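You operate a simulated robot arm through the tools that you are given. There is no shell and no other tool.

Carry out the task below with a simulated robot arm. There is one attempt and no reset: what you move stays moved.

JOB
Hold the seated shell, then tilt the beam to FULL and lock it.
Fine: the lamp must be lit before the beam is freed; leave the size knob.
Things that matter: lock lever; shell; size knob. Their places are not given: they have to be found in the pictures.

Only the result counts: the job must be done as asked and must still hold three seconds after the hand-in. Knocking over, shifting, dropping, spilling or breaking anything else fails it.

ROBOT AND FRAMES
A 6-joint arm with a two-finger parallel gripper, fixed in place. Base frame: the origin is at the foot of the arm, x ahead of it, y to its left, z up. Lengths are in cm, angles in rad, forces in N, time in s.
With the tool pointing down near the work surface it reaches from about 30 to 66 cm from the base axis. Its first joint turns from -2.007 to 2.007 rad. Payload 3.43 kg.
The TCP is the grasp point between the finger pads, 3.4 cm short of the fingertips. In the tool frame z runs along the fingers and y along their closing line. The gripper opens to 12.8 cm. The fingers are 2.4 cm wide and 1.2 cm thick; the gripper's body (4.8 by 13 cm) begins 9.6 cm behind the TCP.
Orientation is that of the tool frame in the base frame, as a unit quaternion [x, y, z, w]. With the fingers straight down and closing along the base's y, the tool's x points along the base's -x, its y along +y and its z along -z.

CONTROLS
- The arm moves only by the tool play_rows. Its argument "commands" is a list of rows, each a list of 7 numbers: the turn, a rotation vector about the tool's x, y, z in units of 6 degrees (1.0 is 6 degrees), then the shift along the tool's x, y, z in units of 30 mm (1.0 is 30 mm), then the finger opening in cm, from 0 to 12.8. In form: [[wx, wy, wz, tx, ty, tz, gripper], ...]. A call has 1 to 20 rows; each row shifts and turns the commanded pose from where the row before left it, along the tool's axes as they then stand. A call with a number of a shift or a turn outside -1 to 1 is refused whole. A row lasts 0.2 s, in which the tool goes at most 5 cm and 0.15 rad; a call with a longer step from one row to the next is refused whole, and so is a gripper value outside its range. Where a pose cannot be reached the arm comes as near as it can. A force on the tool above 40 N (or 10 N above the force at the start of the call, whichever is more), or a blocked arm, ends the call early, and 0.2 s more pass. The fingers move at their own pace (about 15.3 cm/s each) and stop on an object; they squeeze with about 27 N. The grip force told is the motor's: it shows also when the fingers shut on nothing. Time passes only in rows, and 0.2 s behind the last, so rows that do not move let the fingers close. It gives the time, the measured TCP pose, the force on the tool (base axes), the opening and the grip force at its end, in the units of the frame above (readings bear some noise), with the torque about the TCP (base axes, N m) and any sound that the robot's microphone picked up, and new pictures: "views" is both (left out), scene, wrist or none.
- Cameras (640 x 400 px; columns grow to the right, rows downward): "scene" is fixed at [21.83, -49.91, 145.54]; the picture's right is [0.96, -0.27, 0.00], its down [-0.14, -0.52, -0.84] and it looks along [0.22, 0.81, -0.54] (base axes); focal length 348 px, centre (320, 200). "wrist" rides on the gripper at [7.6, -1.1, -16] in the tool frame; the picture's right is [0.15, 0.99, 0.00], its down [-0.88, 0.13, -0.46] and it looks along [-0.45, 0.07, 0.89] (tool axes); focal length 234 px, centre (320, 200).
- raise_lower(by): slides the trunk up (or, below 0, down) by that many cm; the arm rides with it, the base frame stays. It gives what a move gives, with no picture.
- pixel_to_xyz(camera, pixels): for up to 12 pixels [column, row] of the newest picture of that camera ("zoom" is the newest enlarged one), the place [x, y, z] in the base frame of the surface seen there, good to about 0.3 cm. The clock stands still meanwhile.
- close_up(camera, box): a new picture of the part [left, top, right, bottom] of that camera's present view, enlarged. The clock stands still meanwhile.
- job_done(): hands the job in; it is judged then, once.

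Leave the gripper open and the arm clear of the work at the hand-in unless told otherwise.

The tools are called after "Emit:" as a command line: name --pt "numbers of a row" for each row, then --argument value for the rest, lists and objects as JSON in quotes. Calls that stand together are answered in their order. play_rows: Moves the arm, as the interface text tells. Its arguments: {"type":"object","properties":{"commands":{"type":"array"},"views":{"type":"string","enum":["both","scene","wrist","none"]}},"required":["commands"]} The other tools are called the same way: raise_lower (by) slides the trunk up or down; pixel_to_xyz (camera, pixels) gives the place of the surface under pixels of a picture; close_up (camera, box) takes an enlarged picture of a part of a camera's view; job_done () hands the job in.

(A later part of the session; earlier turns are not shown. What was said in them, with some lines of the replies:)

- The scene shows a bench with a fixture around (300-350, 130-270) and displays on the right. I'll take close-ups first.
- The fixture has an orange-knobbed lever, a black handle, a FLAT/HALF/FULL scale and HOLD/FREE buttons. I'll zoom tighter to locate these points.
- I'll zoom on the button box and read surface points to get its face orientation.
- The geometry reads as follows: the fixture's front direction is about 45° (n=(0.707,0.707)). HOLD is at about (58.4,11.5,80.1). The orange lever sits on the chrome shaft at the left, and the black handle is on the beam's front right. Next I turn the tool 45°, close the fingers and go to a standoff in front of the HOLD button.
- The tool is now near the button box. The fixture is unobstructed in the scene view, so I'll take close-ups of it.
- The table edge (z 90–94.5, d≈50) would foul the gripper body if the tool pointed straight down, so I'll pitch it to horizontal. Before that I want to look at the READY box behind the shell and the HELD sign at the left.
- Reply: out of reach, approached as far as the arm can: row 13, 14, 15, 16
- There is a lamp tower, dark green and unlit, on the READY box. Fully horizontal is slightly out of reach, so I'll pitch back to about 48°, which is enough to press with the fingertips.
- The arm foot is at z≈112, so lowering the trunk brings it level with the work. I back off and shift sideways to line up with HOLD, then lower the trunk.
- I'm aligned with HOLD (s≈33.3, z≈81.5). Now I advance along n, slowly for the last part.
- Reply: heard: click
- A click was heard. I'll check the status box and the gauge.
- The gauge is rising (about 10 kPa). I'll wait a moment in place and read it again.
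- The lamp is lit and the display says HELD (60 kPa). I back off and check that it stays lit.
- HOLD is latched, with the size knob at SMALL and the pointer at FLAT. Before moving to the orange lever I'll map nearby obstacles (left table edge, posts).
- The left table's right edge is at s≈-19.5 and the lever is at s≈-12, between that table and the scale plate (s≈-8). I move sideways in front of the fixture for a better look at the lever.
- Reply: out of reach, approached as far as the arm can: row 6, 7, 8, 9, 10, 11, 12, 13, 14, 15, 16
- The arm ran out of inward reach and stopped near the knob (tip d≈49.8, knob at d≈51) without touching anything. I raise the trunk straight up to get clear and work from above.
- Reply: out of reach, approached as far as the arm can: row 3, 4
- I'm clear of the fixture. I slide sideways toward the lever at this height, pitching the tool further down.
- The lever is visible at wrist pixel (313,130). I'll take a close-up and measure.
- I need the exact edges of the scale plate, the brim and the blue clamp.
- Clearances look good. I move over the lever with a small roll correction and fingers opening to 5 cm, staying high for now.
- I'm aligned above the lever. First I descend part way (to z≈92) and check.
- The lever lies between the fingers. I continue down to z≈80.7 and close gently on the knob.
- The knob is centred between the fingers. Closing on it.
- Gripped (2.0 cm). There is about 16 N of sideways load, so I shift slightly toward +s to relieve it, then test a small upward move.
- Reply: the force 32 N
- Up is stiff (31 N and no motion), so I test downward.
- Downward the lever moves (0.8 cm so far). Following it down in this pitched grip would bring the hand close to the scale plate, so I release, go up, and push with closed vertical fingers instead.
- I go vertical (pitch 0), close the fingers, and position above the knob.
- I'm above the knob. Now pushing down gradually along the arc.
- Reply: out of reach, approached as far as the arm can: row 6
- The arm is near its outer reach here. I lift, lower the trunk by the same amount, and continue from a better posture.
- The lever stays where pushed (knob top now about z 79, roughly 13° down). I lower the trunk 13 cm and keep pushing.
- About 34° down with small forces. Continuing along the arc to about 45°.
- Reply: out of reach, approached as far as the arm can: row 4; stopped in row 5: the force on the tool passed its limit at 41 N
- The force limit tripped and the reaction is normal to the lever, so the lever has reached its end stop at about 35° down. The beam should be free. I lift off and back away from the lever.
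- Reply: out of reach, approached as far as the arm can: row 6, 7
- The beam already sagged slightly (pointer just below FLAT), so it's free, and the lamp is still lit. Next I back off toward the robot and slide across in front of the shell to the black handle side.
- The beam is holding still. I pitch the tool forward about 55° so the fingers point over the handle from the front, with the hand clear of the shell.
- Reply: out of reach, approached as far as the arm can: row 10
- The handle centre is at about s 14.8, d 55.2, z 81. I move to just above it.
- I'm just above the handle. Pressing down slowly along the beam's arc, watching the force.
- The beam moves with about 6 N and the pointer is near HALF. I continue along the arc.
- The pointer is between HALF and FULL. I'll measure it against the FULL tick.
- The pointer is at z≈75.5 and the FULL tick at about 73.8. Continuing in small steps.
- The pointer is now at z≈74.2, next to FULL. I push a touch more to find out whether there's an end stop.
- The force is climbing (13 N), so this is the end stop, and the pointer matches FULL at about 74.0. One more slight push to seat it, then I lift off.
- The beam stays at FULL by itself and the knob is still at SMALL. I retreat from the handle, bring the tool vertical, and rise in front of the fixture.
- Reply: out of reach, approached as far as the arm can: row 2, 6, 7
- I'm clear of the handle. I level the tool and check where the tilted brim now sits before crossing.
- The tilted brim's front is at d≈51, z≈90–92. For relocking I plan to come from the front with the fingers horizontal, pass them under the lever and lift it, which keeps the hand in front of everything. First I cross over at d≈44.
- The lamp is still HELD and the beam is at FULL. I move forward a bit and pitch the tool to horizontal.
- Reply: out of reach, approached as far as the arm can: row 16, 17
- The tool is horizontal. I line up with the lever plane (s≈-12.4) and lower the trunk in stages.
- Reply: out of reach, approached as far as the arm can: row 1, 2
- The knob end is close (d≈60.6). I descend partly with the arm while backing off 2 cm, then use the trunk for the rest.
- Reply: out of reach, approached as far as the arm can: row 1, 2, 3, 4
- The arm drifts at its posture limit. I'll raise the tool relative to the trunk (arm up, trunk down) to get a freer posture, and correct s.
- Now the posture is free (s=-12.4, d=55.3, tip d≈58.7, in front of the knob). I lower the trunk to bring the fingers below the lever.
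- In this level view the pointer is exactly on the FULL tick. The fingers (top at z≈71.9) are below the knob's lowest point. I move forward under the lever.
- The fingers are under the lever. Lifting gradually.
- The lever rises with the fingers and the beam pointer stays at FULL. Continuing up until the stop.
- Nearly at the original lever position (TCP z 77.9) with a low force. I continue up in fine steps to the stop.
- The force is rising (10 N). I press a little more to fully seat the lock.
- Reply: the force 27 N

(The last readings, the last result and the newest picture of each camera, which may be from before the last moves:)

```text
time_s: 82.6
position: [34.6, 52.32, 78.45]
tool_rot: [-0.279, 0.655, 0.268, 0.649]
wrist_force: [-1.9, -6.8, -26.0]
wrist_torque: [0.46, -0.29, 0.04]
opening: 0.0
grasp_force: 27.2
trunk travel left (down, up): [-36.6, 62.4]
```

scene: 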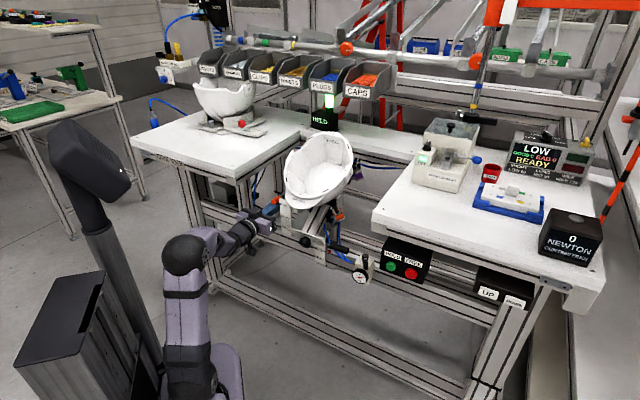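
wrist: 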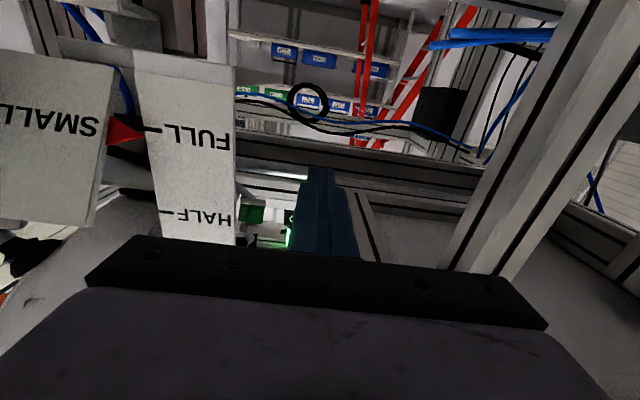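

Solid stop: 26 N with no further movement. I lower slightly, withdraw and check the lever and beam.

Emit:
play_rows --pt "0 0 0 0.2 0 0 0" --pt "0 0 0 0.2 0 0 0" --pt "0 0 0 0 0 -0.7 0" --pt "0 0 0 0 0 -0.7 0" --pt "0 0 0 0 0 -0.7 0" --pt "0 0 0 0 0 0 0"

Emit:
close_up --camera "scene" --box '[240, 170, 340, 260]'

Emit:
close_up --camera "wrist" --box '[100, 30, 440, 230]'

Emit:
pixel_to_xyz --camera "scene" --pixels '[[298, 199], [300, 198], [296, 201], [303, 196]]'

```text
time_s: 84.0
position: [30.04, 47.78, 77.89]
tool_rot: [-0.276, 0.651, 0.27, 0.654]
wrist_force: [0.3, 0.3, 0.0]
wrist_torque: [-0.01, -0.01, -0.03]
opening: 0.0
grasp_force: 26.5
trunk travel left (down, up): [-36.6, 62.4]
```

scene: 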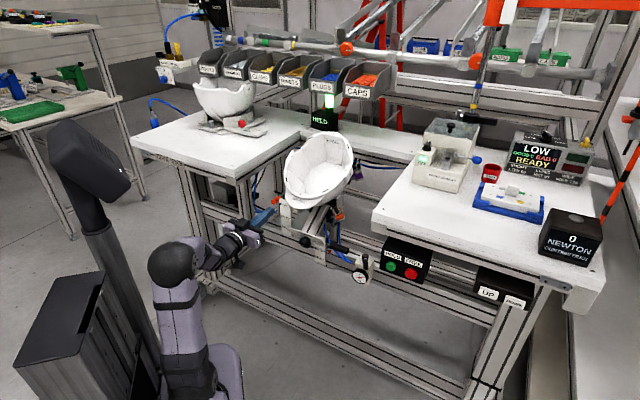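
wrist: 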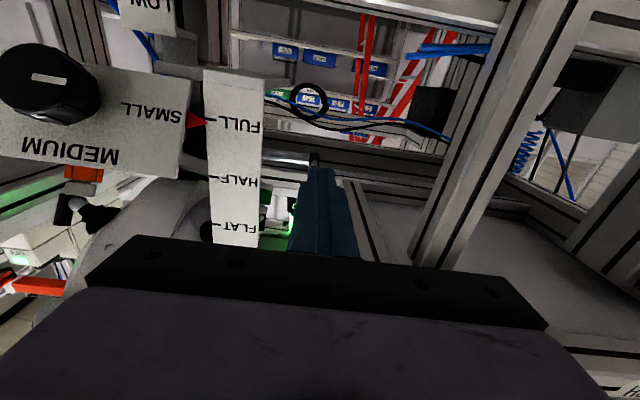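

```text
4.44 times, centred on (290, 215) of scene
```

zoom: 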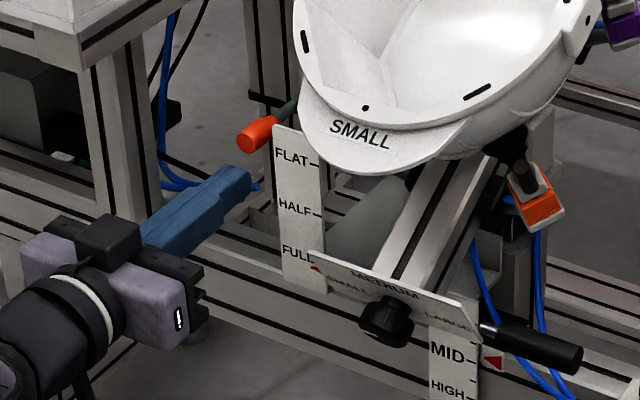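

```text
1.88 times, centred on (270, 130) of wrist
```

zoom: 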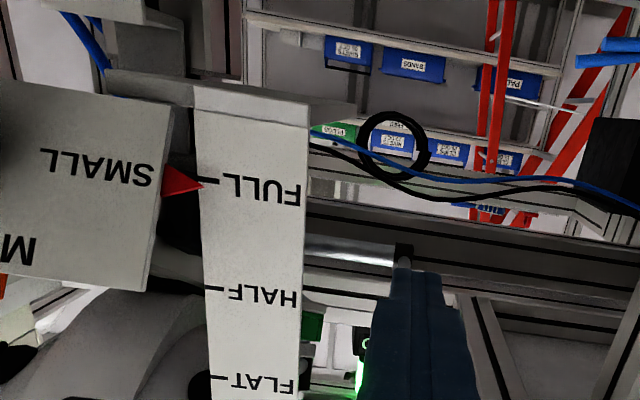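

```text
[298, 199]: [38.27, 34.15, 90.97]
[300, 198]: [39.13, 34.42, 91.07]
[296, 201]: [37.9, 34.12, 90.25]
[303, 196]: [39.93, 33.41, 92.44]
```

Emit:
pixel_to_xyz --camera "scene" --pixels '[[276, 200], [279, 197], [277, 199], [282, 194]]'

Emit:
close_up --camera "scene" --box '[260, 170, 360, 235]'

Emit:
close_up --camera "scene" --box '[280, 80, 380, 160]'

```text
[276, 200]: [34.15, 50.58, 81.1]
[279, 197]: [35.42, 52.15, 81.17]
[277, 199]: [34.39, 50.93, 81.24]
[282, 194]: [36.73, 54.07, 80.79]
```

```text
6.15 times, centred on (310, 202) of scene
```

zoom: 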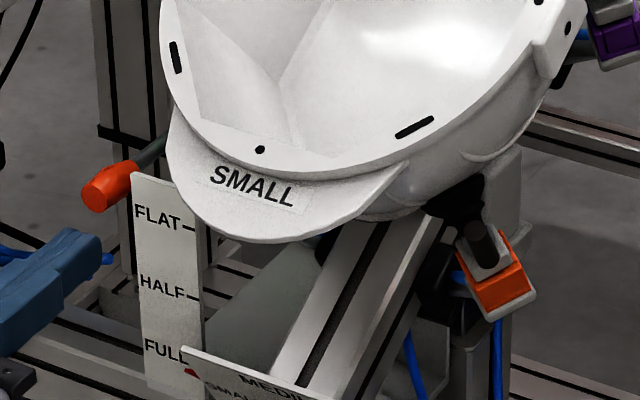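

```text
5.00 times, centred on (330, 120) of scene
```

zoom: 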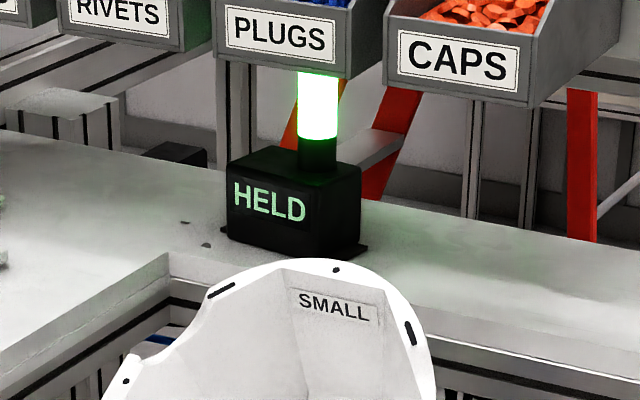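

The lever is back exactly at its original locked position, the pointer is at FULL, and the lamp is HELD. I retreat further from the fixture.

Emit:
play_rows --pt "0 0 0 0 0 -0.5 0" --pt "0 0 0 0 0 -0.5 0" --pt "0 0 0 0 0 -0.5 0" --pt "0 0 0 0 0 -0.5 0"

```text
time_s: 85.0
position: [26.0, 43.46, 78.01]
tool_rot: [-0.276, 0.651, 0.27, 0.654]
wrist_force: [0.2, 0.2, -0.1]
wrist_torque: [0.0, 0.04, 0.0]
opening: 0.01
grasp_force: 27.0
trunk travel left (down, up): [-36.6, 62.4]
```

scene: 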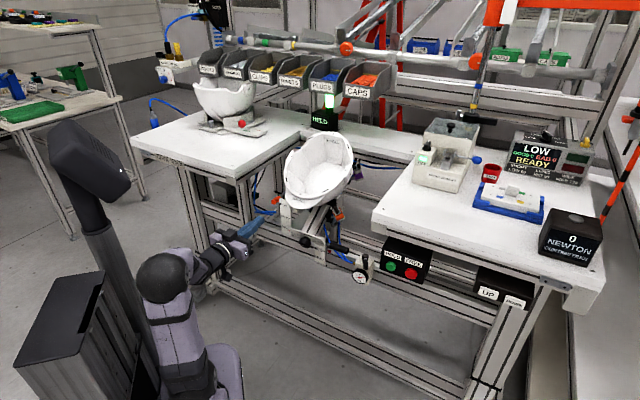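
wrist: 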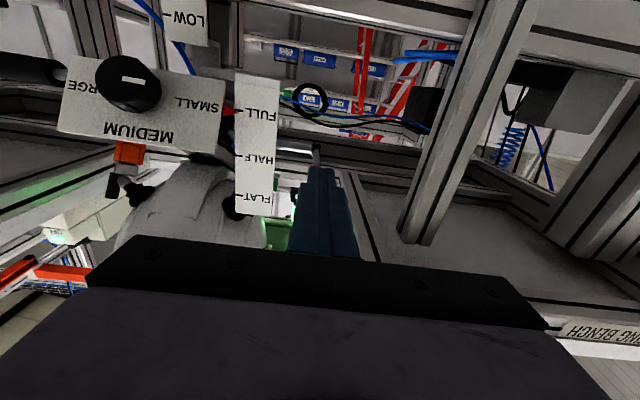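

I'm clear (tip d≈52.5). One more step back, then open the gripper and wait to verify that everything holds.

Emit:
play_rows --pt "0 0 0 0 0 -0.5 0" --pt "0 0 0 0 0 -0.5 0" --pt "0 0 0 0 0 0 4" --pt "0 0 0 0 0 0 8" --pt "0 0 0 0 0 0 8" --pt "0 0 0 0 0 0 8" --pt "0 0 0 0 0 0 8" --pt "0 0 0 0 0 0 8" --pt "0 0 0 0 0 0 8" --pt "0 0 0 0 0 0 8" --pt "0 0 0 0 0 0 8" --pt "0 0 0 0 0 0 8" --pt "0 0 0 0 0 0 8" --pt "0 0 0 0 0 0 8"

Emit:
close_up --camera "wrist" --box '[60, 30, 400, 230]'

Emit:
close_up --camera "scene" --box '[240, 90, 400, 290]'

```text
time_s: 88.0
position: [23.87, 41.39, 77.93]
tool_rot: [-0.275, 0.651, 0.27, 0.654]
wrist_force: [0.8, -0.3, -0.4]
wrist_torque: [0.01, -0.01, 0.02]
opening: 8.01
grasp_force: 0.0
trunk travel left (down, up): [-36.6, 62.4]
```

scene: 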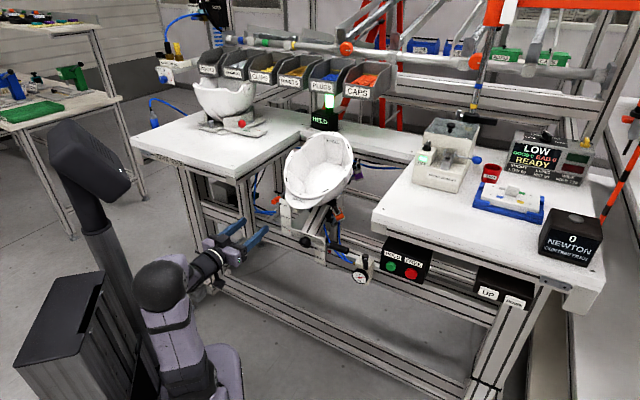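
wrist: 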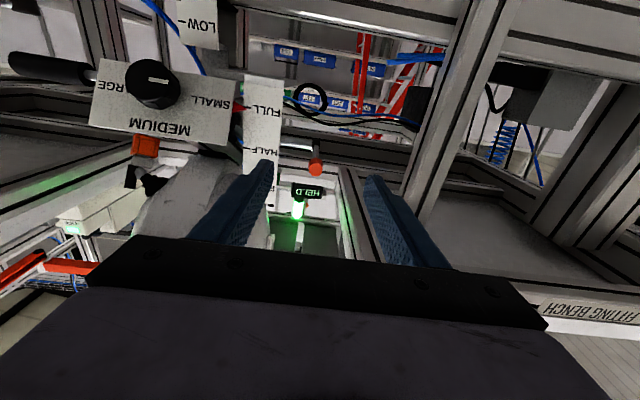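

```text
1.88 times, centred on (230, 130) of wrist
```

zoom: 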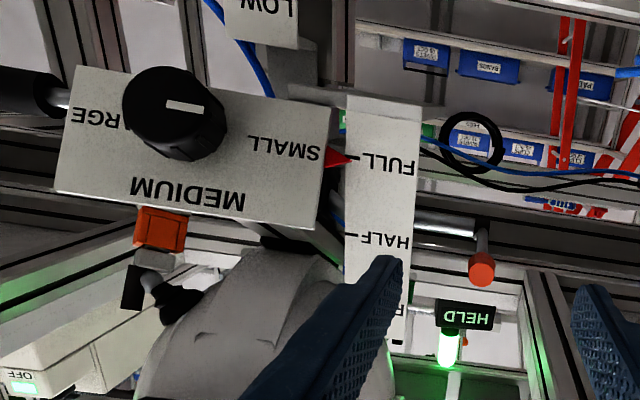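

```text
2.00 times, centred on (320, 190) of scene
```

zoom: 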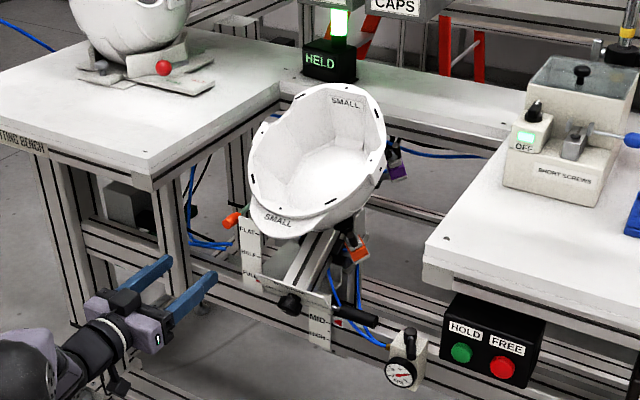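

The pointer is at FULL, the lever is back in its locked position, and the lamp shows HELD. The size knob is still at SMALL, the gripper is open, and the arm is clear. Handing in.

Emit:
job_done

```text
The job is handed in.
```

The job is handed in: the shell is held and the beam is tilted to FULL and locked. I don't have the judge's result.

- **Shell held:** I pressed HOLD. The gauge rose to about 60 kPa, the lamp lit and the display changed to HELD. That was before I touched the lock lever, and the lamp was still lit at the hand-in.
- **Beam freed and tilted:** I pushed the orange lock lever down to its stop. Then I pressed the beam's black handle down to its end stop, where the pointer lines up with the FULL tick.
- **Beam locked:** I lifted the lever back to where it started. It stopped hard there, holding still under 26 N. The beam did not move over about 3 seconds of waiting afterwards. I never heard a click from the lock, so "locked" rests on the lever's position and the hard stop.
- **Size knob:** it was not touched and still points to SMALL.

I saw nothing else knocked or shifted. The gripper is open and the arm is clear of the fixture.
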